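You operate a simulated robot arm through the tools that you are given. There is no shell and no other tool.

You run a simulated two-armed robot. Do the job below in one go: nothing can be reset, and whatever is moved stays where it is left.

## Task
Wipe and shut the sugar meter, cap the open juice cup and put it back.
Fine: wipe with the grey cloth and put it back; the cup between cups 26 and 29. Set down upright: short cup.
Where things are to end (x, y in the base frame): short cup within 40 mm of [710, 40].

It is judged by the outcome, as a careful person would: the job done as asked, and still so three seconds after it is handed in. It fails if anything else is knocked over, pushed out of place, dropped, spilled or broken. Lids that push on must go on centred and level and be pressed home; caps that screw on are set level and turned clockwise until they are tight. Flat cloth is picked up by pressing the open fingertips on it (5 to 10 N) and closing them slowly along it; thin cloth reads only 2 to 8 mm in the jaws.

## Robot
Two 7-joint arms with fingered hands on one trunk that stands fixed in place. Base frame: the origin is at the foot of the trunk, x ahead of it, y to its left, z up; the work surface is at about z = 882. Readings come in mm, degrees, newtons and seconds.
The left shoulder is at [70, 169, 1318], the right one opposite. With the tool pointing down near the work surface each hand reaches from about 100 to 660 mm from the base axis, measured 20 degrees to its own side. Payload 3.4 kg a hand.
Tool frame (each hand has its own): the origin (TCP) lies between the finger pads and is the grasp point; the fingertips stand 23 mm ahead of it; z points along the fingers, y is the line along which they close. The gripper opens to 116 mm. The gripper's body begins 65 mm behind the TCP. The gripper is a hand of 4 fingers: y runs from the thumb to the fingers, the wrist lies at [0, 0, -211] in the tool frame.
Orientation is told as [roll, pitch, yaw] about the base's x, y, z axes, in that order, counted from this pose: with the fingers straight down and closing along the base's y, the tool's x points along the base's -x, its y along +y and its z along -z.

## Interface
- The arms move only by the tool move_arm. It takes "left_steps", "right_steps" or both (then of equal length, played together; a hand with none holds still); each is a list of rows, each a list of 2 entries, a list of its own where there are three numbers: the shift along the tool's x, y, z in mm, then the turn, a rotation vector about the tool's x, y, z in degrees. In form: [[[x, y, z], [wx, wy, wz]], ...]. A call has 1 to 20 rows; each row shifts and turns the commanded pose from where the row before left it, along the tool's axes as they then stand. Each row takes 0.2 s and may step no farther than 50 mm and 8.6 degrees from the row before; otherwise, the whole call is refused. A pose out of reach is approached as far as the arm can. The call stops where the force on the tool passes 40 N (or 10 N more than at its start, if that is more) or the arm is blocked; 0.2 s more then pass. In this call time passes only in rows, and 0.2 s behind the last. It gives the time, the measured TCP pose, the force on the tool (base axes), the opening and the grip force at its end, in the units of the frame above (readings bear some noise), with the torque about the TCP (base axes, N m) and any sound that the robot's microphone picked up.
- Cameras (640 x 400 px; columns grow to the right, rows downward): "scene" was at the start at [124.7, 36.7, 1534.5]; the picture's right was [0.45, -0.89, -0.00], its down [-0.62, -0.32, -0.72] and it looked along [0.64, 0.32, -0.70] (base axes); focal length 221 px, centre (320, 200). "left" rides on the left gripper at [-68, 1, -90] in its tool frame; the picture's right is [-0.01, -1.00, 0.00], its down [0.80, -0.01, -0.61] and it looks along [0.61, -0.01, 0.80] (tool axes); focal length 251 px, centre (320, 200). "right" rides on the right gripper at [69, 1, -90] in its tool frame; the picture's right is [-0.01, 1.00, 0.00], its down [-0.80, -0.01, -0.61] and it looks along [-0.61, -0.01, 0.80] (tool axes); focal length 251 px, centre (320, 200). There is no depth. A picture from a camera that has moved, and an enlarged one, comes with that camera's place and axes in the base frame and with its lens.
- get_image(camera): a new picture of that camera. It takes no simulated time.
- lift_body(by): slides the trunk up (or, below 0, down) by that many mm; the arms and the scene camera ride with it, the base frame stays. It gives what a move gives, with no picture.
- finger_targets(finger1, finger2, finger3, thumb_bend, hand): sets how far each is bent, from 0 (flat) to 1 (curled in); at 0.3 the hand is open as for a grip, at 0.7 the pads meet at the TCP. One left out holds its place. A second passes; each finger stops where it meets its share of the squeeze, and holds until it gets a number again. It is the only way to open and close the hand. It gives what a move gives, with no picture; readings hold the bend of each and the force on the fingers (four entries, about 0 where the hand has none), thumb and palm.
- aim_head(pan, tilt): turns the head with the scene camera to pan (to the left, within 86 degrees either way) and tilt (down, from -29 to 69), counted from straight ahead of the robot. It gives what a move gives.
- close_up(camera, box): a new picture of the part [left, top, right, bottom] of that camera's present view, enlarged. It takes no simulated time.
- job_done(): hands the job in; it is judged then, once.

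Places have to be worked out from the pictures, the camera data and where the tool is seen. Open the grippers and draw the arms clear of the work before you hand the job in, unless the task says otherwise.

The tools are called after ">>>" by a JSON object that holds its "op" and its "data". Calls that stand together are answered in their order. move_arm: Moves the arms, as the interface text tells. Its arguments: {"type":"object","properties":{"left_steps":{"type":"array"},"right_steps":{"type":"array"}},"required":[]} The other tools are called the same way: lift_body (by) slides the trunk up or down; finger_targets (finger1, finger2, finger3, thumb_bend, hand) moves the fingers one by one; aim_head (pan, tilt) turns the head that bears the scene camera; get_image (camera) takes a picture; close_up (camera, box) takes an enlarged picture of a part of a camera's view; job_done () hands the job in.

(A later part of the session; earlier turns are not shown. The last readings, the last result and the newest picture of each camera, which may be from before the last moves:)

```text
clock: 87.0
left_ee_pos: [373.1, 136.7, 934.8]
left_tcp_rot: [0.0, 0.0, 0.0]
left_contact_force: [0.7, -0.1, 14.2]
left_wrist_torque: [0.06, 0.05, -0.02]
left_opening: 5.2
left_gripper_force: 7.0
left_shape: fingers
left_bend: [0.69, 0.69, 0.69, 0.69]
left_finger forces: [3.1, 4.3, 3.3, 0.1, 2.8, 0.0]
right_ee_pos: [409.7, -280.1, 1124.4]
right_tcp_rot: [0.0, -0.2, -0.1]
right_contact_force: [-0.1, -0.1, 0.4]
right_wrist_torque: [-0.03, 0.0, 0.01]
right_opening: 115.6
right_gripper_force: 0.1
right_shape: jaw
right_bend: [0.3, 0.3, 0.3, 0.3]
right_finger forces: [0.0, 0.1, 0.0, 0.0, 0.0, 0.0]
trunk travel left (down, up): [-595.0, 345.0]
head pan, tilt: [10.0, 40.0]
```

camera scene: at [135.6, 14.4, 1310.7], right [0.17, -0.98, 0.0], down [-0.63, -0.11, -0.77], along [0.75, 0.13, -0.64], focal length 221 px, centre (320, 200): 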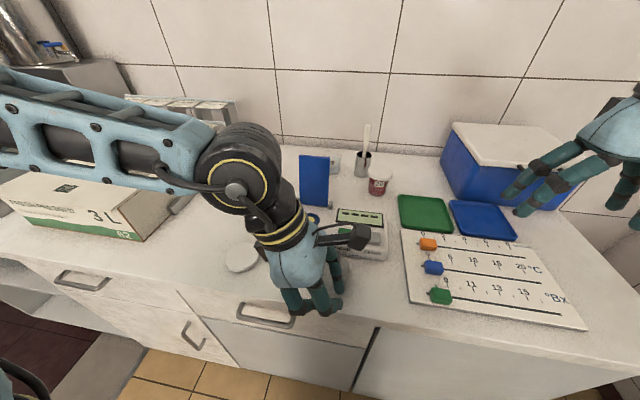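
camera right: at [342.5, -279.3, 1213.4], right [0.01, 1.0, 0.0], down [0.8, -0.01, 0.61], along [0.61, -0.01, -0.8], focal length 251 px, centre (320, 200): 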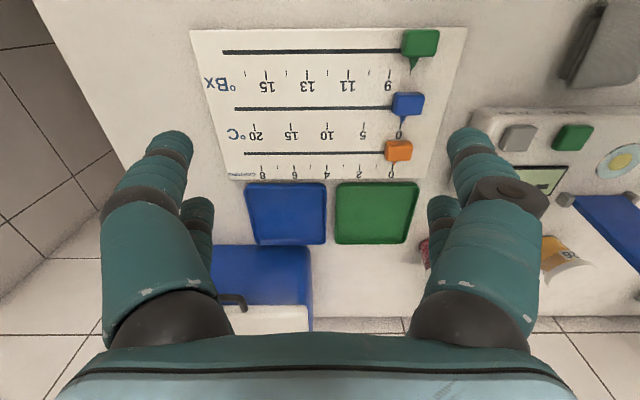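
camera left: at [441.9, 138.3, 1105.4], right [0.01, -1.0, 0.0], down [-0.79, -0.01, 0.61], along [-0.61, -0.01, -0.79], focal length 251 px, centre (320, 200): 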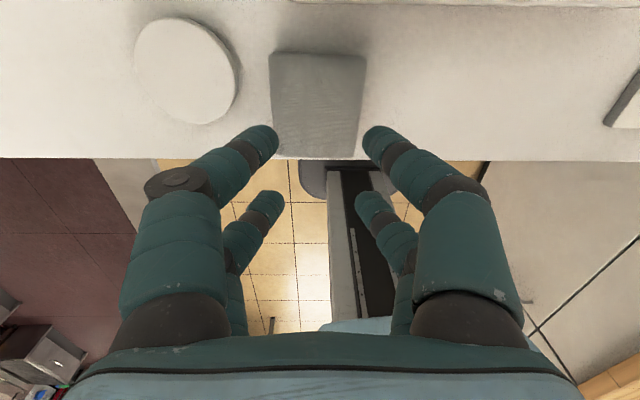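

Opening 5 mm with all four tips pressing 14 N. Squeezing firmly to 0.75 now and looking.

>>> {"op": "finger_targets", "data": {"hand": "left", "finger1": 0.75, "finger2": 0.75, "finger3": 0.75, "thumb_bend": 0.75}}

>>> {"op": "close_up", "data": {"camera": "left", "box": [220, 100, 420, 260]}}

```text
clock: 88.0
left_ee_pos: [375.1, 138.3, 934.0]
left_tcp_rot: [-0.1, 0.0, 0.0]
left_contact_force: [-0.2, -0.3, 0.9]
left_wrist_torque: [-0.02, 0.01, 0.02]
left_opening: 0.0
left_gripper_force: 0.0
left_shape: fingers
left_bend: [0.73, 0.73, 0.73, 0.73]
left_finger forces: [0.0, 0.0, 0.1, 0.0, 0.0, 0.1]
right_ee_pos: [411.3, -279.3, 1124.2]
right_tcp_rot: [0.1, 0.0, 0.0]
right_contact_force: [0.2, 0.2, -0.4]
right_wrist_torque: [-0.01, 0.01, 0.02]
right_opening: 115.8
right_gripper_force: 0.0
right_shape: jaw
right_bend: [0.3, 0.3, 0.3, 0.3]
right_finger forces: [0.0, 0.0, 0.0, 0.0, 0.1, 0.0]
trunk travel left (down, up): [-595.0, 345.0]
head pan, tilt: [10.0, 40.0]
```

```text
2.50 times, centred on (320, 180) of left
camera zoom: at [442.3, 138.0, 1023.0], right [0.01, -1.0, 0.0], down [-0.79, -0.01, 0.61], along [-0.61, -0.01, -0.79], focal length 629 px, centre (320, 250)
```

zoom: 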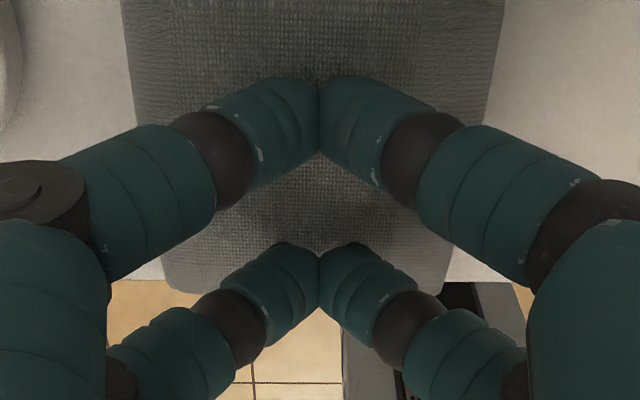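

The tips slid to closed without bunching anything — the cloth behaves as a thick folded pad (~20 mm). It should be grippable by its sides (~72 mm along y). I'll rise, open to ~87 mm and view.

>>> {"op": "move_arm", "data": {"left_steps": [[[0, 0, -20], [0, 0, 0]], [[0, 0, -25], [0, 0, 0]], [[0, 0, 0], [0, 0, 0]]]}}

>>> {"op": "finger_targets", "data": {"hand": "left", "finger1": 0.4, "finger2": 0.4, "finger3": 0.4, "thumb_bend": 0.4}}

>>> {"op": "get_image", "data": {"camera": "left"}}

>>> {"op": "close_up", "data": {"camera": "scene", "box": [220, 200, 380, 310]}}

```text
clock: 88.8
left_ee_pos: [375.3, 137.7, 978.5]
left_tcp_rot: [0.0, 0.2, 0.1]
left_contact_force: [0.2, -0.2, 0.3]
left_wrist_torque: [0.0, -0.02, 0.01]
left_opening: 0.0
left_gripper_force: 0.0
left_shape: fingers
left_bend: [0.73, 0.73, 0.73, 0.73]
left_finger forces: [0.0, 0.0, 0.0, 0.0, 0.0, 0.0]
right_ee_pos: [411.7, -279.1, 1125.0]
right_tcp_rot: [-0.1, -0.1, -0.1]
right_contact_force: [-1.0, 0.4, 0.5]
right_wrist_torque: [0.02, 0.01, 0.02]
right_opening: 115.9
right_gripper_force: 0.1
right_shape: jaw
right_bend: [0.3, 0.3, 0.3, 0.3]
right_finger forces: [0.0, 0.0, 0.0, 0.0, 0.0, 0.0]
trunk travel left (down, up): [-595.0, 345.0]
head pan, tilt: [10.0, 40.0]
```

```text
clock: 89.8
left_ee_pos: [374.2, 137.6, 978.8]
left_tcp_rot: [0.0, 0.1, -0.1]
left_contact_force: [0.3, 0.0, 0.3]
left_wrist_torque: [0.01, -0.03, 0.0]
left_opening: 87.3
left_gripper_force: 0.1
left_shape: fingers
left_bend: [0.4, 0.4, 0.4, 0.4]
left_finger forces: [0.2, 0.0, 0.0, 0.0, 0.1, 0.0]
right_ee_pos: [411.4, -278.5, 1123.5]
right_tcp_rot: [-0.1, 0.1, 0.0]
right_contact_force: [-0.3, -0.5, 0.6]
right_wrist_torque: [0.03, -0.04, -0.01]
right_opening: 116.1
right_gripper_force: 0.0
right_shape: jaw
right_bend: [0.3, 0.3, 0.3, 0.3]
right_finger forces: [0.1, 0.0, 0.0, 0.1, 0.1, 0.0]
trunk travel left (down, up): [-595.0, 345.0]
head pan, tilt: [10.0, 40.0]
```

```text
taken
camera left: at [441.9, 138.4, 1068.2], right [0.01, -1.0, 0.0], down [-0.79, -0.01, 0.61], along [-0.61, -0.01, -0.79], focal length 251 px, centre (320, 200)
```

left: 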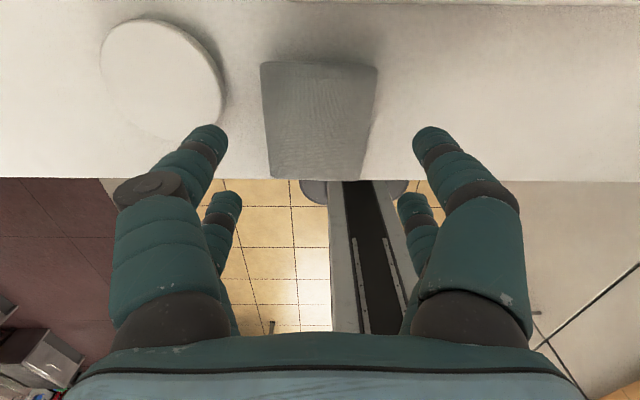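

```text
3.64 times, centred on (300, 255) of scene
camera zoom: at [135.4, 14.4, 1310.7], right [0.17, -0.98, 0.0], down [-0.63, -0.11, -0.77], along [0.75, 0.13, -0.64], focal length 804 px, centre (393, 0)
```

zoom: 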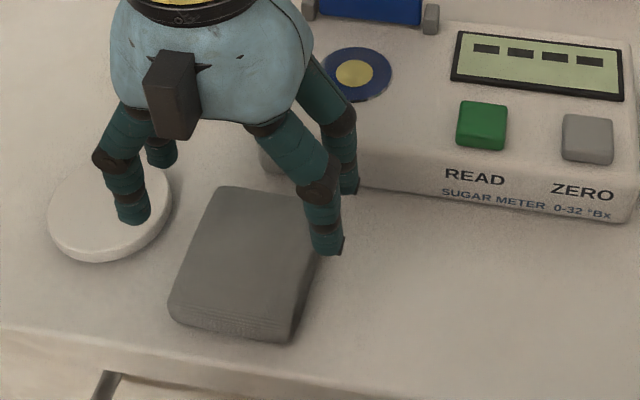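

The hand is centred; finger f1 clears the white lid by ~10 mm. Descending straddling the cloth.

>>> {"op": "move_arm", "data": {"left_steps": [[[0, 0, 20], [0, 0, 0]], [[0, 0, 20], [0, 0, 0]], [[0, 0, 0], [0, 0, 0]]]}}

>>> {"op": "close_up", "data": {"camera": "left", "box": [160, 60, 480, 260]}}

>>> {"op": "close_up", "data": {"camera": "scene", "box": [220, 200, 380, 310]}}

```text
clock: 90.6
left_ee_pos: [373.7, 137.3, 938.8]
left_tcp_rot: [0.0, 0.0, -0.1]
left_contact_force: [0.6, 0.1, -0.6]
left_wrist_torque: [0.02, 0.02, 0.02]
left_opening: 87.4
left_gripper_force: 0.0
left_shape: fingers
left_bend: [0.4, 0.4, 0.4, 0.4]
left_finger forces: [0.0, 0.0, 0.1, 0.1, 0.0, 0.0]
right_ee_pos: [408.7, -278.9, 1125.2]
right_tcp_rot: [0.0, -0.1, -0.1]
right_contact_force: [0.0, 0.6, 0.7]
right_wrist_torque: [-0.01, -0.01, -0.01]
right_opening: 116.0
right_gripper_force: 0.0
right_shape: jaw
right_bend: [0.3, 0.3, 0.3, 0.3]
right_finger forces: [0.0, 0.0, 0.0, 0.1, 0.1, 0.0]
trunk travel left (down, up): [-595.0, 345.0]
head pan, tilt: [10.0, 40.0]
```

```text
2.00 times, centred on (320, 160) of left
camera zoom: at [441.6, 138.1, 1028.1], right [0.01, -1.0, 0.0], down [-0.79, -0.01, 0.61], along [-0.61, -0.01, -0.79], focal length 503 px, centre (320, 280)
```

zoom: 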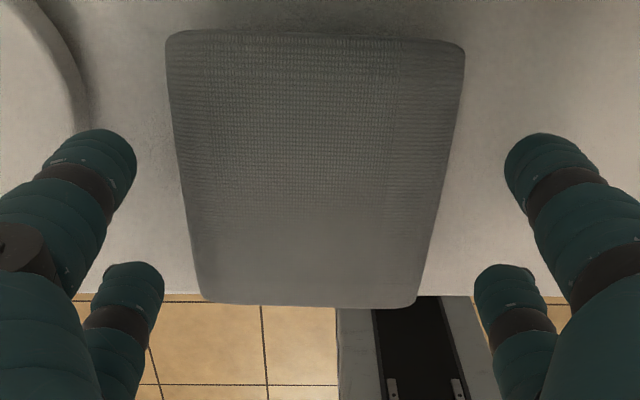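

```text
3.64 times, centred on (300, 255) of scene
camera zoom: at [135.0, 14.3, 1310.8], right [0.17, -0.98, 0.0], down [-0.63, -0.11, -0.77], along [0.75, 0.13, -0.64], focal length 804 px, centre (393, 0)
```

zoom: 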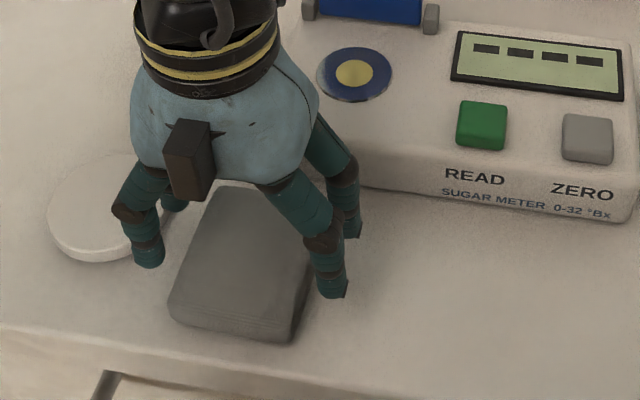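

Fingers straddle the cloth well. Continuing down in 2 mm steps until the tips are close to the counter.

>>> {"op": "move_arm", "data": {"left_steps": [[[0, 0, 2], [0, 0, 0]], [[0, 0, 2], [0, 0, 0]], [[0, 0, 2], [0, 0, 0]], [[0, 0, 2], [0, 0, 0]], [[0, 0, 2], [0, 0, 0]], [[0, 0, 0], [0, 0, 0]]]}}

>>> {"op": "move_arm", "data": {"left_steps": [[[0, 0, 2], [0, 0, 0]], [[0, 0, 2], [0, 0, 0]], [[0, 0, 0], [0, 0, 0]]]}}

```text
clock: 92.0
left_ee_pos: [375.4, 138.2, 929.7]
left_tcp_rot: [0.1, -0.1, 0.0]
left_contact_force: [0.1, -0.6, -0.1]
left_wrist_torque: [0.0, 0.0, -0.03]
left_opening: 87.5
left_gripper_force: 0.1
left_shape: fingers
left_bend: [0.4, 0.4, 0.4, 0.4]
left_finger forces: [0.0, 0.0, 0.0, 0.1, 0.0, 0.1]
right_ee_pos: [410.3, -279.6, 1123.9]
right_tcp_rot: [0.0, 0.0, 0.0]
right_contact_force: [0.3, -0.1, 0.4]
right_wrist_torque: [0.0, 0.0, -0.01]
right_opening: 115.8
right_gripper_force: 0.0
right_shape: jaw
right_bend: [0.3, 0.3, 0.3, 0.3]
right_finger forces: [0.0, 0.0, 0.0, 0.1, 0.1, 0.0]
trunk travel left (down, up): [-595.0, 345.0]
head pan, tilt: [10.0, 40.0]
```

```text
clock: 92.8
left_ee_pos: [374.3, 138.1, 924.3]
left_tcp_rot: [0.0, 0.1, 0.0]
left_contact_force: [-0.9, 0.0, 0.3]
left_wrist_torque: [-0.04, 0.01, -0.01]
left_opening: 87.7
left_gripper_force: 0.2
left_shape: fingers
left_bend: [0.4, 0.4, 0.4, 0.4]
left_finger forces: [0.0, 0.0, 0.1, 0.0, 0.1, 0.0]
right_ee_pos: [412.2, -278.5, 1124.6]
right_tcp_rot: [0.0, 0.1, 0.1]
right_contact_force: [0.0, -0.1, 0.3]
right_wrist_torque: [0.01, -0.05, 0.0]
right_opening: 116.0
right_gripper_force: 0.1
right_shape: jaw
right_bend: [0.3, 0.3, 0.3, 0.3]
right_finger forces: [0.1, 0.0, 0.0, 0.0, 0.1, 0.0]
trunk travel left (down, up): [-595.0, 345.0]
head pan, tilt: [10.0, 40.0]
```

No contact at 924; continuing.

>>> {"op": "move_arm", "data": {"left_steps": [[[0, 0, 2], [0, 0, 0]], [[0, 0, 2], [0, 0, 0]], [[0, 0, 0], [0, 0, 0]]]}}

>>> {"op": "close_up", "data": {"camera": "scene", "box": [240, 230, 340, 310]}}

```text
clock: 93.6
left_ee_pos: [374.5, 137.8, 921.0]
left_tcp_rot: [0.0, 0.0, 0.0]
left_contact_force: [0.4, -0.2, -0.1]
left_wrist_torque: [-0.01, -0.01, 0.01]
left_opening: 87.4
left_gripper_force: 0.0
left_shape: fingers
left_bend: [0.4, 0.4, 0.4, 0.4]
left_finger forces: [0.1, 0.1, 0.1, 0.0, 0.1, 0.0]
right_ee_pos: [411.4, -279.3, 1123.3]
right_tcp_rot: [0.0, 0.1, 0.0]
right_contact_force: [0.1, -0.4, -0.4]
right_wrist_torque: [-0.02, -0.03, 0.0]
right_opening: 115.9
right_gripper_force: 0.1
right_shape: jaw
right_bend: [0.3, 0.3, 0.3, 0.3]
right_finger forces: [0.0, 0.0, 0.0, 0.0, 0.1, 0.0]
trunk travel left (down, up): [-595.0, 345.0]
head pan, tilt: [10.0, 40.0]
```

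```text
5.00 times, centred on (290, 270) of scene
camera zoom: at [135.3, 14.4, 1310.8], right [0.17, -0.98, 0.0], down [-0.63, -0.11, -0.77], along [0.75, 0.13, -0.64], focal length 1106 px, centre (470, -150)
```

zoom: 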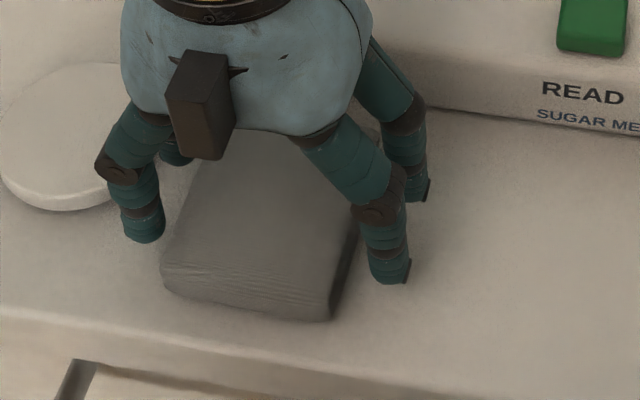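

Tips look a few millimetres above the counter. Lowering 3 mm more and then closing toward the sides.

>>> {"op": "move_arm", "data": {"left_steps": [[[0, 0, 1.5], [0, 0, 0]], [[0, 0, 1.5], [0, 0, 0]], [[0, 0, 0], [0, 0, 0]]]}}

>>> {"op": "finger_targets", "data": {"hand": "left", "finger1": 0.45, "finger2": 0.45, "finger3": 0.45, "thumb_bend": 0.45}}

>>> {"op": "close_up", "data": {"camera": "left", "box": [160, 60, 480, 260]}}

```text
clock: 94.4
left_ee_pos: [375.6, 136.6, 917.7]
left_tcp_rot: [0.0, 0.2, -0.1]
left_contact_force: [0.3, 0.3, 0.0]
left_wrist_torque: [0.0, 0.02, 0.01]
left_opening: 87.1
left_gripper_force: 0.1
left_shape: fingers
left_bend: [0.4, 0.4, 0.4, 0.4]
left_finger forces: [0.1, 0.0, 0.0, 0.1, 0.0, 0.1]
right_ee_pos: [412.4, -278.8, 1124.5]
right_tcp_rot: [0.0, 0.0, 0.0]
right_contact_force: [0.3, 0.3, -0.2]
right_wrist_torque: [-0.02, 0.01, 0.0]
right_opening: 115.8
right_gripper_force: 0.1
right_shape: jaw
right_bend: [0.3, 0.3, 0.3, 0.3]
right_finger forces: [0.0, 0.0, 0.0, 0.0, 0.0, 0.0]
trunk travel left (down, up): [-595.0, 345.0]
head pan, tilt: [10.0, 40.0]
```

```text
clock: 95.4
left_ee_pos: [374.9, 137.3, 917.4]
left_tcp_rot: [0.0, 0.1, 0.0]
left_contact_force: [0.5, -0.1, 0.6]
left_wrist_torque: [0.0, 0.0, 0.02]
left_opening: 73.8
left_gripper_force: 0.1
left_shape: fingers
left_bend: [0.45, 0.45, 0.45, 0.45]
left_finger forces: [0.0, 0.1, 0.1, 0.0, 0.0, 0.0]
right_ee_pos: [411.8, -279.0, 1124.7]
right_tcp_rot: [0.1, 0.0, 0.2]
right_contact_force: [0.5, -0.8, -0.4]
right_wrist_torque: [-0.02, -0.01, 0.02]
right_opening: 116.3
right_gripper_force: 0.1
right_shape: jaw
right_bend: [0.3, 0.3, 0.3, 0.3]
right_finger forces: [0.0, 0.0, 0.0, 0.0, 0.0, 0.0]
trunk travel left (down, up): [-595.0, 345.0]
head pan, tilt: [10.0, 40.0]
```

```text
2.00 times, centred on (320, 160) of left
camera zoom: at [442.0, 137.9, 1007.1], right [0.01, -1.0, 0.0], down [-0.79, -0.01, 0.61], along [-0.61, -0.01, -0.79], focal length 503 px, centre (320, 280)
```

zoom: 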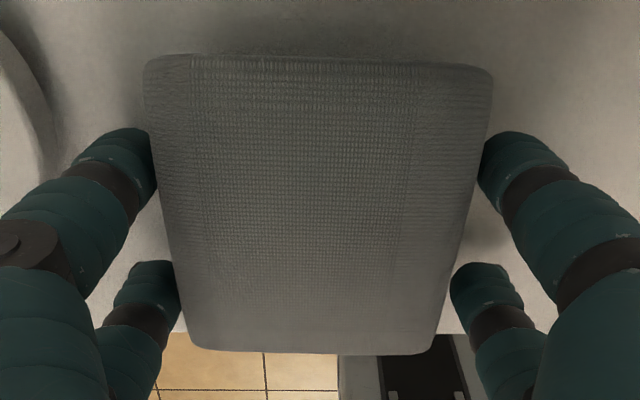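

Fingers are just at the cloth's sides (74 mm). Closing a bit further to grip it.

>>> {"op": "finger_targets", "data": {"hand": "left", "finger1": 0.49, "finger2": 0.49, "finger3": 0.49, "thumb_bend": 0.49}}

>>> {"op": "close_up", "data": {"camera": "left", "box": [160, 60, 480, 260]}}

```text
clock: 96.4
left_ee_pos: [374.4, 137.2, 917.8]
left_tcp_rot: [0.1, 0.1, 0.0]
left_contact_force: [0.4, -0.7, 0.0]
left_wrist_torque: [-0.02, -0.02, -0.04]
left_opening: 67.9
left_gripper_force: 3.2
left_shape: fingers
left_bend: [0.46, 0.46, 0.47, 0.47]
left_finger forces: [1.6, 1.7, 1.2, 0.0, 2.1, 0.0]
right_ee_pos: [411.2, -279.3, 1124.3]
right_tcp_rot: [0.0, 0.0, 0.1]
right_contact_force: [0.6, 0.5, -0.4]
right_wrist_torque: [0.02, 0.03, 0.0]
right_opening: 115.9
right_gripper_force: 0.1
right_shape: jaw
right_bend: [0.3, 0.3, 0.3, 0.3]
right_finger forces: [0.0, 0.0, 0.0, 0.1, 0.1, 0.0]
trunk travel left (down, up): [-595.0, 345.0]
head pan, tilt: [10.0, 40.0]
```

```text
2.00 times, centred on (320, 160) of left
camera zoom: at [442.0, 137.9, 1007.0], right [0.01, -1.0, 0.0], down [-0.79, -0.01, 0.61], along [-0.61, -0.01, -0.79], focal length 503 px, centre (320, 280)
```

zoom: 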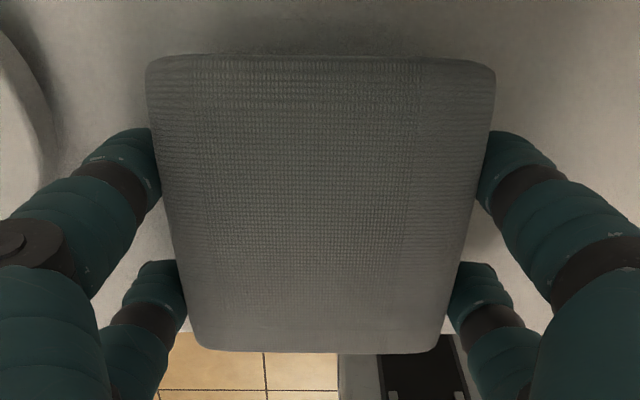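

It resists like a solid pad (67.9 mm, 3.2 N grip). Tightening the grip and lifting 30 mm to test.

>>> {"op": "finger_targets", "data": {"hand": "left", "finger1": 0.54, "finger2": 0.54, "finger3": 0.54, "thumb_bend": 0.54}}

>>> {"op": "move_arm", "data": {"left_steps": [[[0, 0, -5], [0, 0, 0]], [[0, 0, -10], [0, 0, 0]], [[0, 0, -15], [0, 0, 0]], [[0, 0, 0], [0, 0, 0]]]}}

>>> {"op": "get_image", "data": {"camera": "left"}}

>>> {"op": "close_up", "data": {"camera": "scene", "box": [220, 180, 380, 310]}}

```text
clock: 97.4
left_ee_pos: [374.7, 137.8, 917.3]
left_tcp_rot: [0.1, 0.1, 0.0]
left_contact_force: [0.1, 0.3, -0.2]
left_wrist_torque: [0.02, -0.03, -0.02]
left_opening: 66.6
left_gripper_force: 10.6
left_shape: fingers
left_bend: [0.46, 0.46, 0.48, 0.48]
left_finger forces: [5.1, 5.1, 3.9, 0.0, 6.3, 0.1]
right_ee_pos: [410.3, -279.5, 1124.2]
right_tcp_rot: [0.0, 0.0, -0.1]
right_contact_force: [-0.4, -0.5, -0.4]
right_wrist_torque: [-0.02, 0.02, -0.03]
right_opening: 116.0
right_gripper_force: 0.1
right_shape: jaw
right_bend: [0.3, 0.3, 0.3, 0.3]
right_finger forces: [0.0, 0.0, 0.0, 0.0, 0.1, 0.0]
trunk travel left (down, up): [-595.0, 345.0]
head pan, tilt: [10.0, 40.0]
```

```text
clock: 98.4
left_ee_pos: [374.5, 137.0, 949.0]
left_tcp_rot: [0.0, 0.1, 0.0]
left_contact_force: [-0.2, 0.3, -0.8]
left_wrist_torque: [-0.02, -0.02, 0.0]
left_opening: 66.7
left_gripper_force: 10.5
left_shape: fingers
left_bend: [0.46, 0.46, 0.48, 0.48]
left_finger forces: [5.2, 5.2, 3.9, 0.0, 6.3, 0.0]
right_ee_pos: [412.3, -279.0, 1124.1]
right_tcp_rot: [0.0, 0.0, 0.0]
right_contact_force: [-0.8, -0.5, 0.2]
right_wrist_torque: [0.02, -0.01, 0.01]
right_opening: 115.7
right_gripper_force: 0.2
right_shape: jaw
right_bend: [0.3, 0.3, 0.3, 0.3]
right_finger forces: [0.1, 0.1, 0.0, 0.0, 0.0, 0.0]
trunk travel left (down, up): [-595.0, 345.0]
head pan, tilt: [10.0, 40.0]
```

```text
taken
camera left: at [442.2, 137.8, 1037.0], right [0.01, -1.0, 0.0], down [-0.79, -0.01, 0.61], along [-0.61, -0.01, -0.79], focal length 251 px, centre (320, 200)
```

left: 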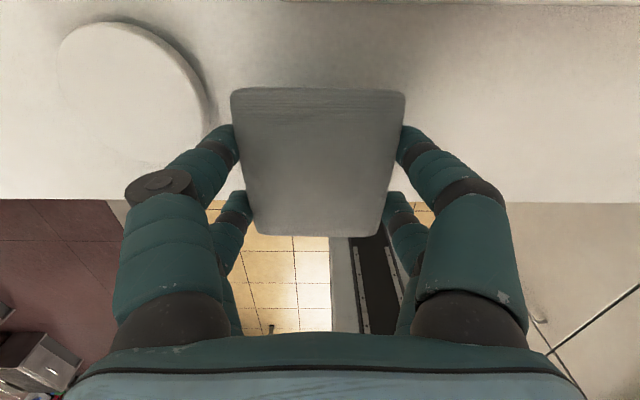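

```text
3.08 times, centred on (300, 245) of scene
camera zoom: at [135.6, 14.5, 1310.7], right [0.17, -0.98, 0.0], down [-0.63, -0.11, -0.77], along [0.75, 0.13, -0.64], focal length 680 px, centre (382, 62)
```

zoom: 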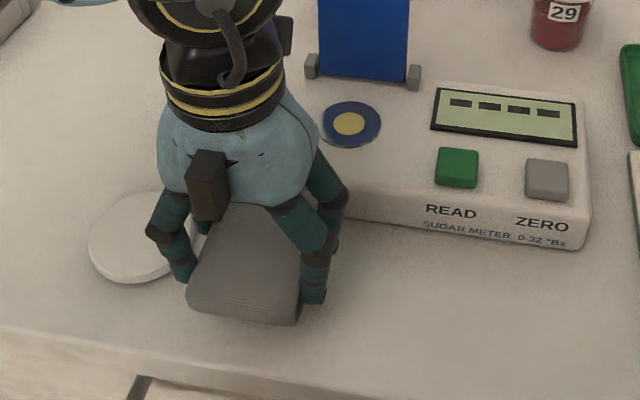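

The cloth is lifted as a firm pad (bottom ≈ 35 mm below TCP). Now I need the meter's lens and lid geometry precisely; viewing with the right and scene cameras.

>>> {"op": "close_up", "data": {"camera": "right", "box": [480, 80, 640, 260]}}

>>> {"op": "close_up", "data": {"camera": "scene", "box": [270, 140, 400, 260]}}

```text
2.22 times, centred on (560, 170) of right
camera zoom: at [342.2, -279.2, 1213.5], right [0.01, 1.0, 0.0], down [0.8, -0.01, 0.61], along [0.61, -0.01, -0.8], focal length 559 px, centre (-213, 267)
```

zoom: 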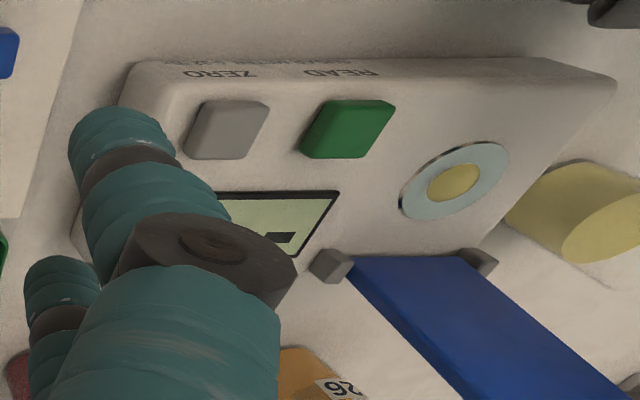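

```text
3.33 times, centred on (335, 200) of scene
camera zoom: at [135.6, 14.5, 1310.7], right [0.17, -0.98, 0.0], down [-0.63, -0.11, -0.77], along [0.75, 0.13, -0.64], focal length 737 px, centre (270, 200)
```

zoom: 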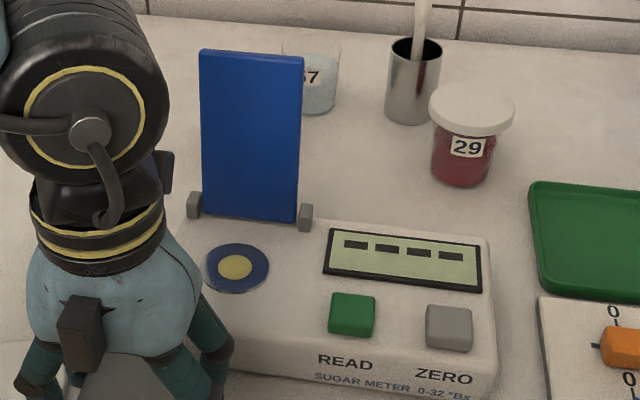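

Triangulated: lens centre ≈ (506, 105, 926); hinge posts at x≈564; blue lid stands up to z≈1063 leaning slightly back. To keep the hand and its camera clear of it, I'll rise, yaw −90° and then move over toward the lens.

>>> {"op": "move_arm", "data": {"left_steps": [[[0, 0, -30], [0, 0, 0]], [[0, 0, -35], [0, 0, 7.5]], [[0, 0, 0], [0, 0, 7.5]], [[0, 0, 0], [0, 0, 7.5]], [[0, 0, 0], [0, 0, 7.5]], [[0, 0, 0], [0, 0, 7.5]], [[0, 0, 0], [0, 0, 7.5]], [[0, 0, 0], [0, 0, 7.5]], [[0, 0, 0], [0, 0, 7.5]], [[0, 0, 0], [0, 0, 7.5]], [[0, 0, 0], [0, 0, 7.5]], [[0, 0, 0], [0, 0, 7.5]], [[0, 0, 0], [0, 0, 7.5]], [[-8, 25, 0], [0, 0, 0]], [[-8, 25, 0], [0, 0, 0]], [[-8, 25, 0], [0, 0, 0]], [[-8, 25, 0], [0, 0, 0]], [[0, 0, 0], [0, 0, 0]]]}}

>>> {"op": "close_up", "data": {"camera": "scene", "box": [240, 130, 420, 270]}}

>>> {"op": "get_image", "data": {"camera": "left"}}

>>> {"op": "close_up", "data": {"camera": "right", "box": [480, 80, 640, 260]}}

```text
clock: 102.2
left_ee_pos: [466.7, 114.5, 1011.0]
left_tcp_rot: [0.0, -0.1, -90.0]
left_contact_force: [-1.0, -0.5, -0.8]
left_wrist_torque: [-0.02, -0.03, -0.01]
left_opening: 66.4
left_gripper_force: 10.1
left_shape: fingers
left_bend: [0.46, 0.46, 0.48, 0.48]
left_finger forces: [5.0, 4.9, 3.8, 0.1, 6.2, 0.1]
left hand out of reach, approached as far as the arm can: row 17
right_ee_pos: [410.5, -277.8, 1124.1]
right_tcp_rot: [-0.1, 0.0, 0.1]
right_contact_force: [-0.1, 0.5, -0.2]
right_wrist_torque: [-0.01, 0.0, -0.01]
right_opening: 116.1
right_gripper_force: 0.0
right_shape: jaw
right_bend: [0.3, 0.3, 0.3, 0.3]
right_finger forces: [0.0, 0.1, 0.1, 0.0, 0.0, 0.0]
trunk travel left (down, up): [-595.0, 345.0]
head pan, tilt: [10.0, 40.0]
```

```text
2.86 times, centred on (330, 200) of scene
camera zoom: at [134.3, 14.3, 1310.9], right [0.17, -0.98, 0.0], down [-0.63, -0.11, -0.77], along [0.75, 0.13, -0.64], focal length 632 px, centre (291, 200)
```

zoom: 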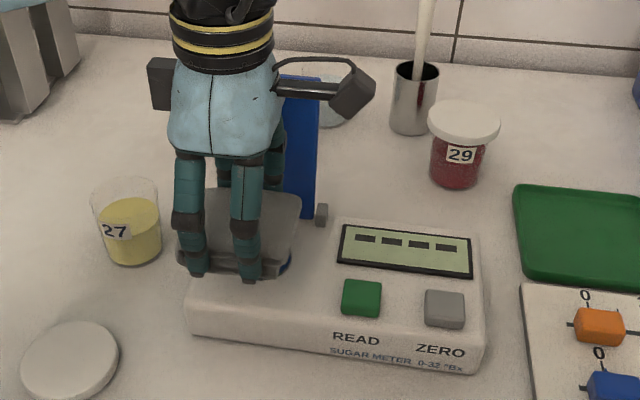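

```text
taken
camera left: at [467.1, 45.6, 1101.3], right [-1.0, -0.01, 0.0], down [-0.01, 0.8, 0.61], along [0.0, 0.61, -0.8], focal length 251 px, centre (320, 200)
```

left: 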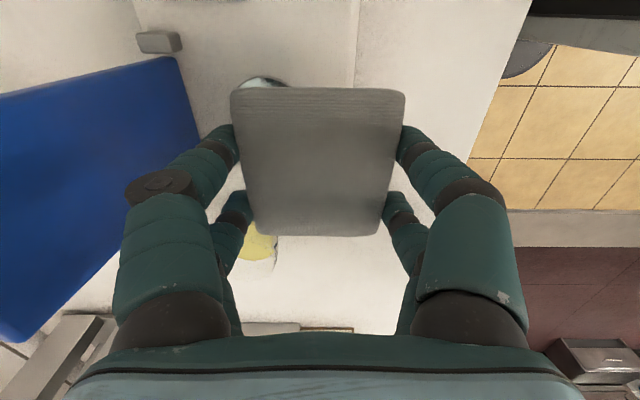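

```text
2.22 times, centred on (560, 170) of right
camera zoom: at [341.0, -279.3, 1213.9], right [0.01, 1.0, 0.0], down [0.79, -0.01, 0.61], along [0.61, -0.01, -0.79], focal length 559 px, centre (-213, 267)
```

zoom: 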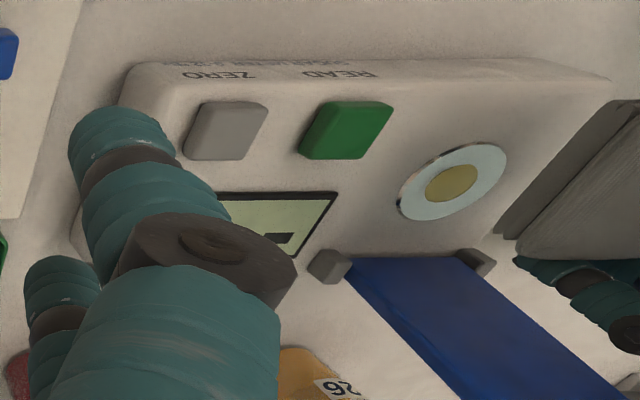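

The arm's reach ends near here, but placing the hand at about (490, 121) would still have the cloth cover the whole drop. Moving there and lowering to just above the lens.

>>> {"op": "move_arm", "data": {"left_steps": [[[4, 12, 15], [0, 0, 0]], [[3, 10, 15], [0, 0, 0]], [[0, 0, 7], [0, 0, 0]], [[0, 0, 0], [0, 0, 0]]]}}

>>> {"op": "close_up", "data": {"camera": "scene", "box": [240, 130, 420, 270]}}

>>> {"op": "close_up", "data": {"camera": "right", "box": [480, 80, 640, 260]}}

>>> {"op": "get_image", "data": {"camera": "left"}}

```text
clock: 103.2
left_ee_pos: [487.4, 125.0, 973.8]
left_tcp_rot: [0.1, 0.0, -90.0]
left_contact_force: [-1.3, 0.8, 1.4]
left_wrist_torque: [-0.01, 0.02, 0.01]
left_opening: 66.6
left_gripper_force: 10.1
left_shape: fingers
left_bend: [0.46, 0.46, 0.48, 0.48]
left_finger forces: [5.1, 4.9, 3.7, 0.0, 6.1, 0.0]
left hand out of reach, approached as far as the arm can: row 2
right_ee_pos: [412.0, -280.0, 1123.8]
right_tcp_rot: [-0.1, 0.0, 0.0]
right_contact_force: [0.3, -0.4, -0.9]
right_wrist_torque: [-0.02, -0.05, -0.01]
right_opening: 115.8
right_gripper_force: 0.0
right_shape: jaw
right_bend: [0.3, 0.3, 0.3, 0.3]
right_finger forces: [0.0, 0.0, 0.1, 0.0, 0.0, 0.0]
trunk travel left (down, up): [-595.0, 345.0]
head pan, tilt: [10.0, 40.0]
```

```text
2.86 times, centred on (330, 200) of scene
camera zoom: at [135.3, 14.5, 1310.7], right [0.17, -0.98, 0.0], down [-0.63, -0.11, -0.77], along [0.75, 0.13, -0.64], focal length 632 px, centre (291, 200)
```

zoom: 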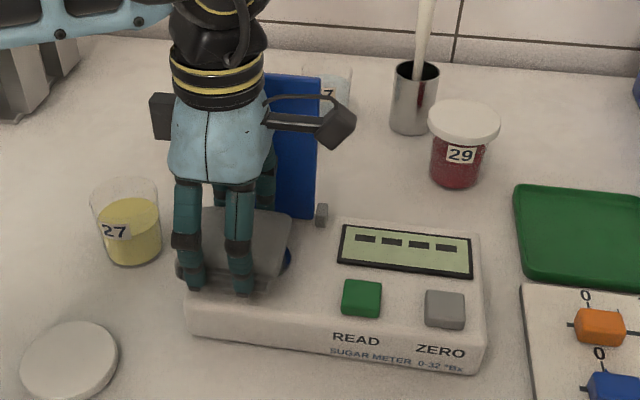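

```text
2.22 times, centred on (560, 170) of right
camera zoom: at [342.0, -279.2, 1213.6], right [0.01, 1.0, 0.0], down [0.8, -0.01, 0.61], along [0.61, -0.01, -0.8], focal length 559 px, centre (-213, 267)
```

zoom: 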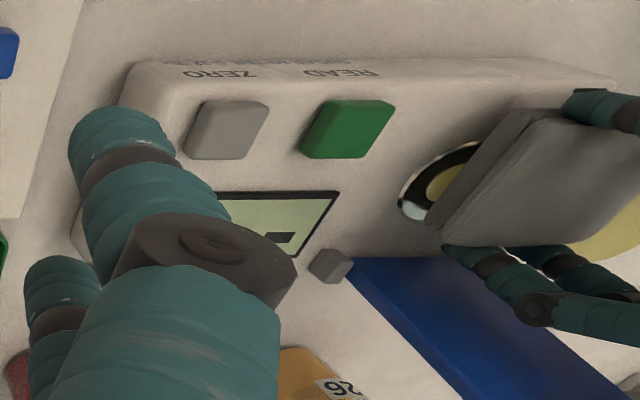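

```text
taken
camera left: at [486.9, 56.7, 1063.6], right [-1.0, -0.01, 0.0], down [-0.01, 0.8, 0.61], along [-0.01, 0.61, -0.8], focal length 251 px, centre (320, 200)
```

left: 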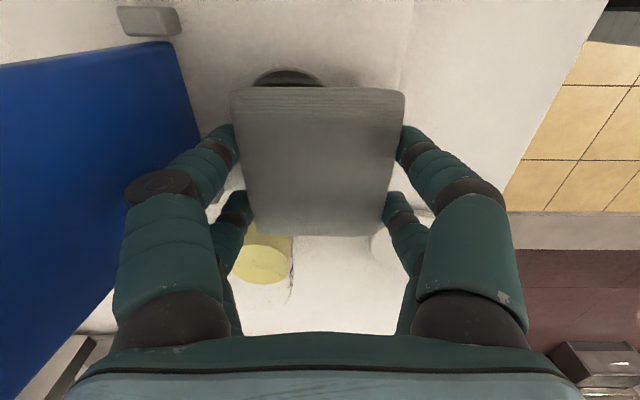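

The cloth's −y/+x part is over the drop. Lowering gently to contact with the lens.

>>> {"op": "move_arm", "data": {"left_steps": [[[0, 2, 3], [0, 0, 0]], [[0, 0, 3], [0, 0, 0]], [[0, 0, 2], [0, 0, 0]], [[0, 0, 0], [0, 0, 0]]]}}

>>> {"op": "move_arm", "data": {"left_steps": [[[0, 0, 1], [0, 0, 0]], [[0, 0, 1], [0, 0, 0]], [[0, 0, 0], [0, 0, 0]]]}}

```text
clock: 104.2
left_ee_pos: [489.4, 125.6, 966.5]
left_tcp_rot: [0.0, -0.1, -90.0]
left_contact_force: [-0.4, 0.1, 0.3]
left_wrist_torque: [0.06, -0.01, -0.02]
left_opening: 66.6
left_gripper_force: 9.3
left_shape: fingers
left_bend: [0.46, 0.46, 0.48, 0.48]
left_finger forces: [5.2, 4.9, 3.8, 0.1, 6.2, 0.0]
right_ee_pos: [410.7, -279.7, 1123.5]
right_tcp_rot: [0.0, -0.1, 0.1]
right_contact_force: [-0.5, 0.8, -0.3]
right_wrist_torque: [0.01, -0.01, 0.04]
right_opening: 115.9
right_gripper_force: 0.0
right_shape: jaw
right_bend: [0.3, 0.3, 0.3, 0.3]
right_finger forces: [0.0, 0.0, 0.1, 0.1, 0.1, 0.0]
trunk travel left (down, up): [-595.0, 345.0]
head pan, tilt: [10.0, 40.0]
```

```text
clock: 105.0
left_ee_pos: [489.8, 125.6, 964.6]
left_tcp_rot: [0.0, -0.1, -90.0]
left_contact_force: [-0.6, 0.8, 0.7]
left_wrist_torque: [0.0, -0.01, 0.0]
left_opening: 66.5
left_gripper_force: 9.6
left_shape: fingers
left_bend: [0.46, 0.46, 0.48, 0.48]
left_finger forces: [5.1, 4.8, 3.8, 0.1, 6.2, 0.1]
right_ee_pos: [412.4, -279.1, 1124.5]
right_tcp_rot: [0.0, 0.0, 0.0]
right_contact_force: [0.0, -0.2, -0.2]
right_wrist_torque: [0.0, -0.02, -0.01]
right_opening: 115.9
right_gripper_force: 0.1
right_shape: jaw
right_bend: [0.3, 0.3, 0.3, 0.3]
right_finger forces: [0.0, 0.0, 0.0, 0.0, 0.0, 0.0]
trunk travel left (down, up): [-595.0, 345.0]
head pan, tilt: [10.0, 40.0]
```

>>> {"op": "move_arm", "data": {"left_steps": [[[0, 0, 1], [0, 0, 0]], [[0, 0, 1], [0, 0, 0]], [[0, 0, 1], [0, 0, 0]], [[0, 0, 0], [0, 0, 0]]]}}

>>> {"op": "close_up", "data": {"camera": "right", "box": [560, 100, 640, 200]}}

```text
clock: 106.0
left_ee_pos: [487.5, 126.0, 961.4]
left_tcp_rot: [0.2, -0.1, -90.0]
left_contact_force: [2.0, 1.2, 12.5]
left_wrist_torque: [-0.03, -0.04, 0.01]
left_opening: 66.5
left_gripper_force: 10.1
left_shape: fingers
left_bend: [0.46, 0.46, 0.49, 0.49]
left_finger forces: [5.7, 5.7, 3.7, 0.0, 5.9, 0.0]
right_ee_pos: [410.0, -279.9, 1123.9]
right_tcp_rot: [0.0, 0.1, 0.0]
right_contact_force: [-0.2, 0.3, 0.5]
right_wrist_torque: [0.0, 0.01, 0.01]
right_opening: 116.2
right_gripper_force: 0.1
right_shape: jaw
right_bend: [0.3, 0.3, 0.3, 0.3]
right_finger forces: [0.1, 0.0, 0.0, 0.0, 0.1, 0.0]
trunk travel left (down, up): [-595.0, 345.0]
head pan, tilt: [10.0, 40.0]
```

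```text
4.00 times, centred on (600, 150) of right
camera zoom: at [340.6, -279.5, 1214.0], right [0.01, 1.0, 0.0], down [0.79, -0.01, 0.61], along [0.61, -0.01, -0.79], focal length 1006 px, centre (-800, 400)
```

zoom: 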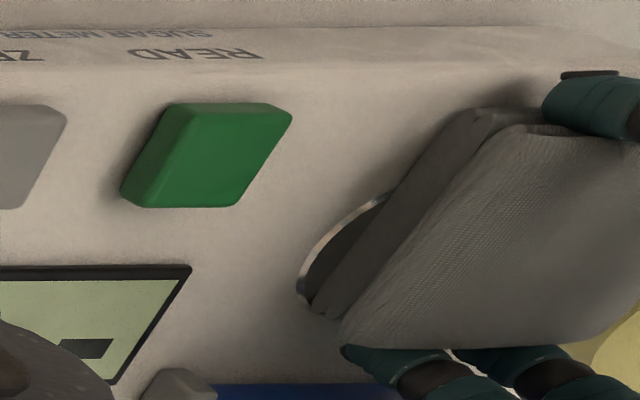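

12.5 N contact; the cloth covers the drop. Easing to ~5 N, then wiping with short strokes along −x/+x and +y/−y.

>>> {"op": "move_arm", "data": {"left_steps": [[[0, 0, -0.5], [0, 0, 0]], [[0, -5, 0], [0, 0, 0]], [[0, -5, 0], [0, 0, 0]], [[0, -5, 0], [0, 0, 0]], [[0, 5, 0], [0, 0, 0]], [[0, 5, 0], [0, 0, 0]], [[0, 5, 0], [0, 0, 0]], [[0, 0, 0], [0, 0, 0]]]}}

```text
clock: 107.8
left_ee_pos: [487.5, 124.9, 962.8]
left_tcp_rot: [0.3, -0.1, -90.0]
left_contact_force: [-3.3, -0.5, 6.8]
left_wrist_torque: [-0.03, 0.07, -0.02]
left_opening: 66.5
left_gripper_force: 10.4
left_shape: fingers
left_bend: [0.48, 0.48, 0.48, 0.48]
left_finger forces: [4.7, 4.7, 4.8, 0.1, 7.7, 0.0]
right_ee_pos: [409.9, -280.6, 1123.3]
right_tcp_rot: [0.0, -0.1, 0.0]
right_contact_force: [0.6, -0.9, -0.2]
right_wrist_torque: [-0.02, -0.01, -0.01]
right_opening: 115.9
right_gripper_force: 0.0
right_shape: jaw
right_bend: [0.3, 0.3, 0.3, 0.3]
right_finger forces: [0.0, 0.1, 0.1, 0.1, 0.0, 0.0]
trunk travel left (down, up): [-595.0, 345.0]
head pan, tilt: [10.0, 40.0]
```

Force stays ~7 N with a friction component. More strokes in both directions, then lift slightly and look.

>>> {"op": "move_arm", "data": {"left_steps": [[[5, 0, 0], [0, 0, 0]], [[5, 0, 0], [0, 0, 0]], [[5, 0, 0], [0, 0, 0]], [[-5, 0, 0], [0, 0, 0]], [[-5, 0, 0], [0, 0, 0]], [[-5, 0, 0], [0, 0, 0]], [[0, -5, 0], [0, 0, 0]], [[0, -5, 0], [0, 0, 0]], [[0, -5, 0], [0, 0, 0]], [[0, -5, 0], [0, 0, 0]], [[0, 5, 0], [0, 0, 0]], [[0, 5, 0], [0, 0, 0]], [[0, 5, 0], [0, 0, 0]], [[0, 5, 0], [0, 0, 0]], [[0, 0, 0], [0, 0, 0]]]}}

>>> {"op": "move_arm", "data": {"left_steps": [[[0, 0, -15], [0, 0, 0]], [[20, -25, -25], [0, 0, 0]], [[20, -25, 0], [0, 0, 0]], [[20, -10, 0], [0, 0, 0]], [[0, 0, 0], [0, 0, 0]]]}}

>>> {"op": "close_up", "data": {"camera": "right", "box": [480, 80, 640, 260]}}

>>> {"op": "close_up", "data": {"camera": "scene", "box": [270, 140, 400, 260]}}

```text
clock: 111.0
left_ee_pos: [488.4, 124.5, 961.7]
left_tcp_rot: [0.1, -0.1, -90.0]
left_contact_force: [-2.4, -1.2, 2.8]
left_wrist_torque: [-0.03, 0.02, -0.02]
left_opening: 66.4
left_gripper_force: 10.9
left_shape: fingers
left_bend: [0.47, 0.48, 0.48, 0.49]
left_finger forces: [5.0, 5.0, 4.4, 0.0, 7.1, 0.1]
right_ee_pos: [410.4, -280.1, 1123.3]
right_tcp_rot: [0.0, 0.0, -0.1]
right_contact_force: [-1.0, -0.2, 0.2]
right_wrist_torque: [0.0, 0.03, 0.01]
right_opening: 115.7
right_gripper_force: 0.0
right_shape: jaw
right_bend: [0.3, 0.3, 0.3, 0.3]
right_finger forces: [0.0, 0.1, 0.1, 0.1, 0.1, 0.0]
trunk travel left (down, up): [-595.0, 345.0]
head pan, tilt: [10.0, 40.0]
```

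```text
clock: 112.2
left_ee_pos: [428.7, 183.9, 1001.3]
left_tcp_rot: [-0.1, 0.0, -89.9]
left_contact_force: [-0.4, 0.5, 0.2]
left_wrist_torque: [0.01, 0.0, -0.01]
left_opening: 66.3
left_gripper_force: 10.4
left_shape: fingers
left_bend: [0.47, 0.47, 0.48, 0.49]
left_finger forces: [5.2, 5.1, 4.0, 0.0, 6.3, 0.0]
right_ee_pos: [411.8, -279.2, 1123.8]
right_tcp_rot: [-0.1, 0.0, 0.0]
right_contact_force: [0.1, 0.0, 0.2]
right_wrist_torque: [0.02, 0.02, -0.02]
right_opening: 115.9
right_gripper_force: 0.1
right_shape: jaw
right_bend: [0.3, 0.3, 0.3, 0.3]
right_finger forces: [0.0, 0.0, 0.0, 0.0, 0.1, 0.1]
trunk travel left (down, up): [-595.0, 345.0]
head pan, tilt: [10.0, 40.0]
```

```text
2.22 times, centred on (560, 170) of right
camera zoom: at [342.0, -279.6, 1213.4], right [0.01, 1.0, 0.0], down [0.8, -0.01, 0.61], along [0.61, -0.01, -0.8], focal length 559 px, centre (-213, 267)
```

zoom: 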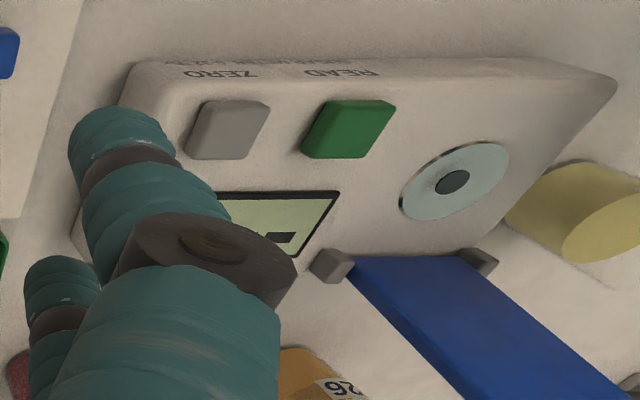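

```text
3.33 times, centred on (335, 200) of scene
camera zoom: at [135.4, 14.0, 1310.7], right [0.17, -0.98, 0.0], down [-0.63, -0.11, -0.77], along [0.75, 0.13, -0.64], focal length 737 px, centre (270, 200)
```

zoom: 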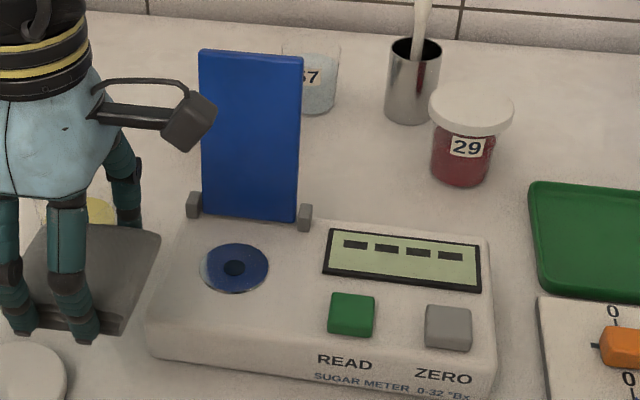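

The drop is gone and the lens is clean; the meter hasn't moved. Now taking the cloth back: toward (378, 92) with yaw 0, lowering there (its original spot at y≈39 will then be reached by sliding it).

>>> {"op": "move_arm", "data": {"left_steps": [[[-22, -24.5, 0], [0, 0, 0]], [[-22, -24.5, 0], [0, 0, 0]], [[0, 0, 0], [0, 0, -7.5]], [[0, 0, 0], [0, 0, -7.5]], [[0, 0, 0], [0, 0, -7.5]], [[0, 0, 0], [0, 0, -7.5]], [[0, 0, 0], [0, 0, -7.5]], [[0, 0, 0], [0, 0, -7.5]], [[0, 0, 0], [0, 0, -7.5]], [[0, 0, 0], [0, 0, -7.5]], [[0, 0, 0], [0, 0, -7.5]], [[0, 0, 0], [0, 0, -7.5]], [[0, 0, 0], [0, 0, -7.5]], [[0, 0, 0], [0, 0, -7.5]], [[0, -25, 15], [0, 0, 0]], [[0, -23, 25], [0, 0, 0]], [[0, 0, 25], [0, 0, 0]], [[0, 0, 0], [0, 0, 0]]]}}

>>> {"op": "get_image", "data": {"camera": "left"}}

>>> {"op": "close_up", "data": {"camera": "scene", "box": [240, 180, 400, 300]}}

```text
clock: 116.0
left_ee_pos: [380.6, 92.8, 935.4]
left_tcp_rot: [0.0, 0.1, 0.0]
left_contact_force: [-0.2, 0.5, 0.0]
left_wrist_torque: [0.01, 0.06, 0.02]
left_opening: 66.6
left_gripper_force: 10.0
left_shape: fingers
left_bend: [0.47, 0.47, 0.48, 0.49]
left_finger forces: [5.2, 4.8, 3.9, 0.0, 6.2, 0.0]
right_ee_pos: [411.2, -278.6, 1124.3]
right_tcp_rot: [0.0, 0.0, 0.0]
right_contact_force: [-0.2, 0.1, 0.4]
right_wrist_torque: [-0.01, 0.0, 0.03]
right_opening: 115.7
right_gripper_force: 0.1
right_shape: jaw
right_bend: [0.3, 0.3, 0.3, 0.3]
right_finger forces: [0.0, 0.0, 0.1, 0.0, 0.0, 0.1]
trunk travel left (down, up): [-595.0, 345.0]
head pan, tilt: [10.0, 40.0]
```

```text
taken
camera left: at [448.1, 92.9, 1025.7], right [0.01, -1.0, 0.0], down [-0.79, -0.01, 0.61], along [-0.61, -0.01, -0.79], focal length 251 px, centre (320, 200)
```

left: 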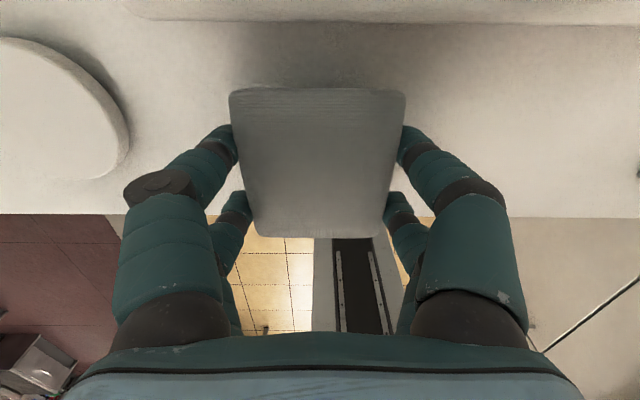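

```text
3.33 times, centred on (320, 240) of scene
camera zoom: at [135.3, 14.2, 1310.8], right [0.17, -0.98, 0.0], down [-0.63, -0.11, -0.77], along [0.75, 0.13, -0.64], focal length 737 px, centre (320, 67)
```

zoom: 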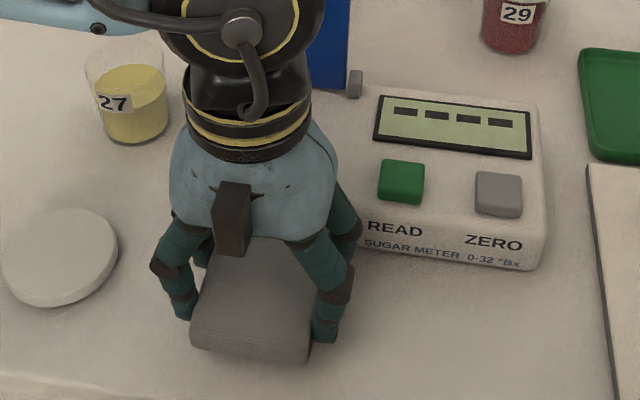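

Tilting 12° toward −y lets me set it nearly at its old place directly. Raising slightly, tilting, and moving over to TCP y≈46.

>>> {"op": "move_arm", "data": {"left_steps": [[[0, 0, -12], [0, 0, 0]], [[0, 0, 0], [6, 0, 0]], [[0, 0, 0], [6, 0, 0]], [[1, -23, 4.9], [0, 0, 0]], [[1, -23, 4.9], [0, 0, 0]], [[0, 0, 0], [0, 0, -4]], [[0, 0, 0], [0, 0, 0]]]}}

>>> {"op": "get_image", "data": {"camera": "left"}}

>>> {"op": "close_up", "data": {"camera": "scene", "box": [240, 180, 400, 300]}}

```text
clock: 117.6
left_ee_pos: [378.6, 45.5, 948.2]
left_tcp_rot: [-11.8, 0.8, 3.9]
left_contact_force: [-0.3, -0.1, -1.0]
left_wrist_torque: [0.01, 0.02, 0.02]
left_opening: 66.3
left_gripper_force: 10.1
left_shape: fingers
left_bend: [0.47, 0.47, 0.48, 0.49]
left_finger forces: [5.3, 5.0, 3.8, 0.1, 6.3, 0.1]
right_ee_pos: [412.3, -279.9, 1122.9]
right_tcp_rot: [0.0, 0.0, 0.0]
right_contact_force: [-0.2, -0.2, -0.1]
right_wrist_torque: [0.01, -0.03, -0.02]
right_opening: 116.0
right_gripper_force: 0.2
right_shape: jaw
right_bend: [0.3, 0.3, 0.3, 0.3]
right_finger forces: [0.0, 0.0, 0.0, 0.1, 0.0, 0.0]
trunk travel left (down, up): [-595.0, 345.0]
head pan, tilt: [10.0, 40.0]
```

```text
taken
camera left: at [446.1, 69.7, 1035.0], right [0.08, -0.98, 0.21], down [-0.79, 0.06, 0.61], along [-0.61, -0.21, -0.77], focal length 251 px, centre (320, 200)
```

left: 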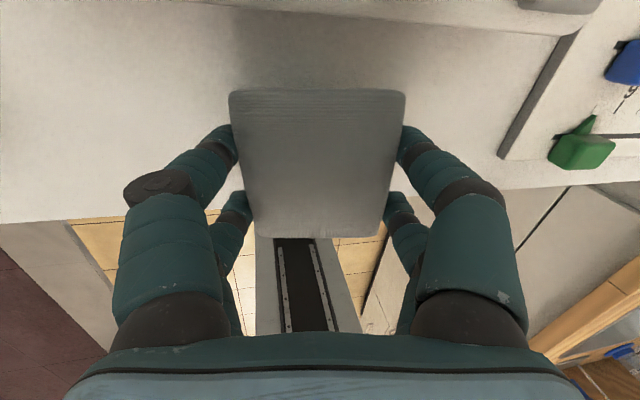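

```text
3.33 times, centred on (320, 240) of scene
camera zoom: at [135.4, 13.8, 1310.7], right [0.17, -0.98, 0.0], down [-0.63, -0.11, -0.77], along [0.75, 0.13, -0.64], focal length 737 px, centre (320, 67)
```

zoom: 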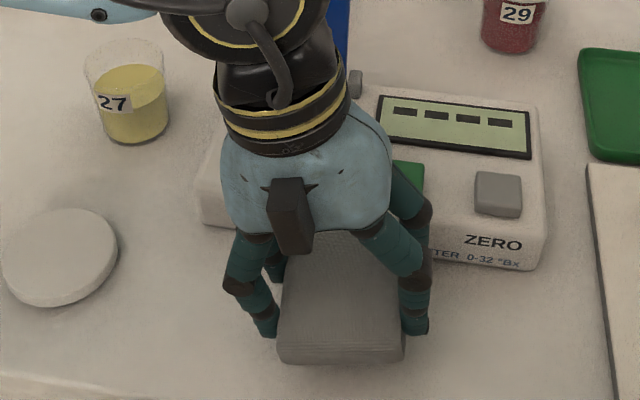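

Placed over its old spot. Lowering ~20 mm, then slowly to first contact.

>>> {"op": "move_arm", "data": {"left_steps": [[[0, 2.1, 10], [0, 0, 0]], [[0, 2.1, 10], [0, 0, 0]], [[0, 0.3, 1.5], [0, 0, 0]], [[0, 0.3, 1.5], [0, 0, 0]], [[0, 0, 0], [0, 0, 0]]]}}

```text
clock: 118.8
left_ee_pos: [378.8, 47.1, 924.5]
left_tcp_rot: [-12.0, 0.8, 4.0]
left_contact_force: [0.5, -0.1, -0.5]
left_wrist_torque: [0.0, 0.0, 0.01]
left_opening: 66.5
left_gripper_force: 10.0
left_shape: fingers
left_bend: [0.47, 0.47, 0.48, 0.49]
left_finger forces: [5.4, 4.9, 3.9, 0.1, 6.2, 0.0]
right_ee_pos: [411.7, -278.5, 1124.8]
right_tcp_rot: [-0.1, 0.0, 0.0]
right_contact_force: [-0.8, -0.6, 0.4]
right_wrist_torque: [0.0, 0.02, 0.0]
right_opening: 115.8
right_gripper_force: 0.1
right_shape: jaw
right_bend: [0.3, 0.3, 0.3, 0.3]
right_finger forces: [0.0, 0.0, 0.0, 0.1, 0.1, 0.0]
trunk travel left (down, up): [-595.0, 345.0]
head pan, tilt: [10.0, 40.0]
```

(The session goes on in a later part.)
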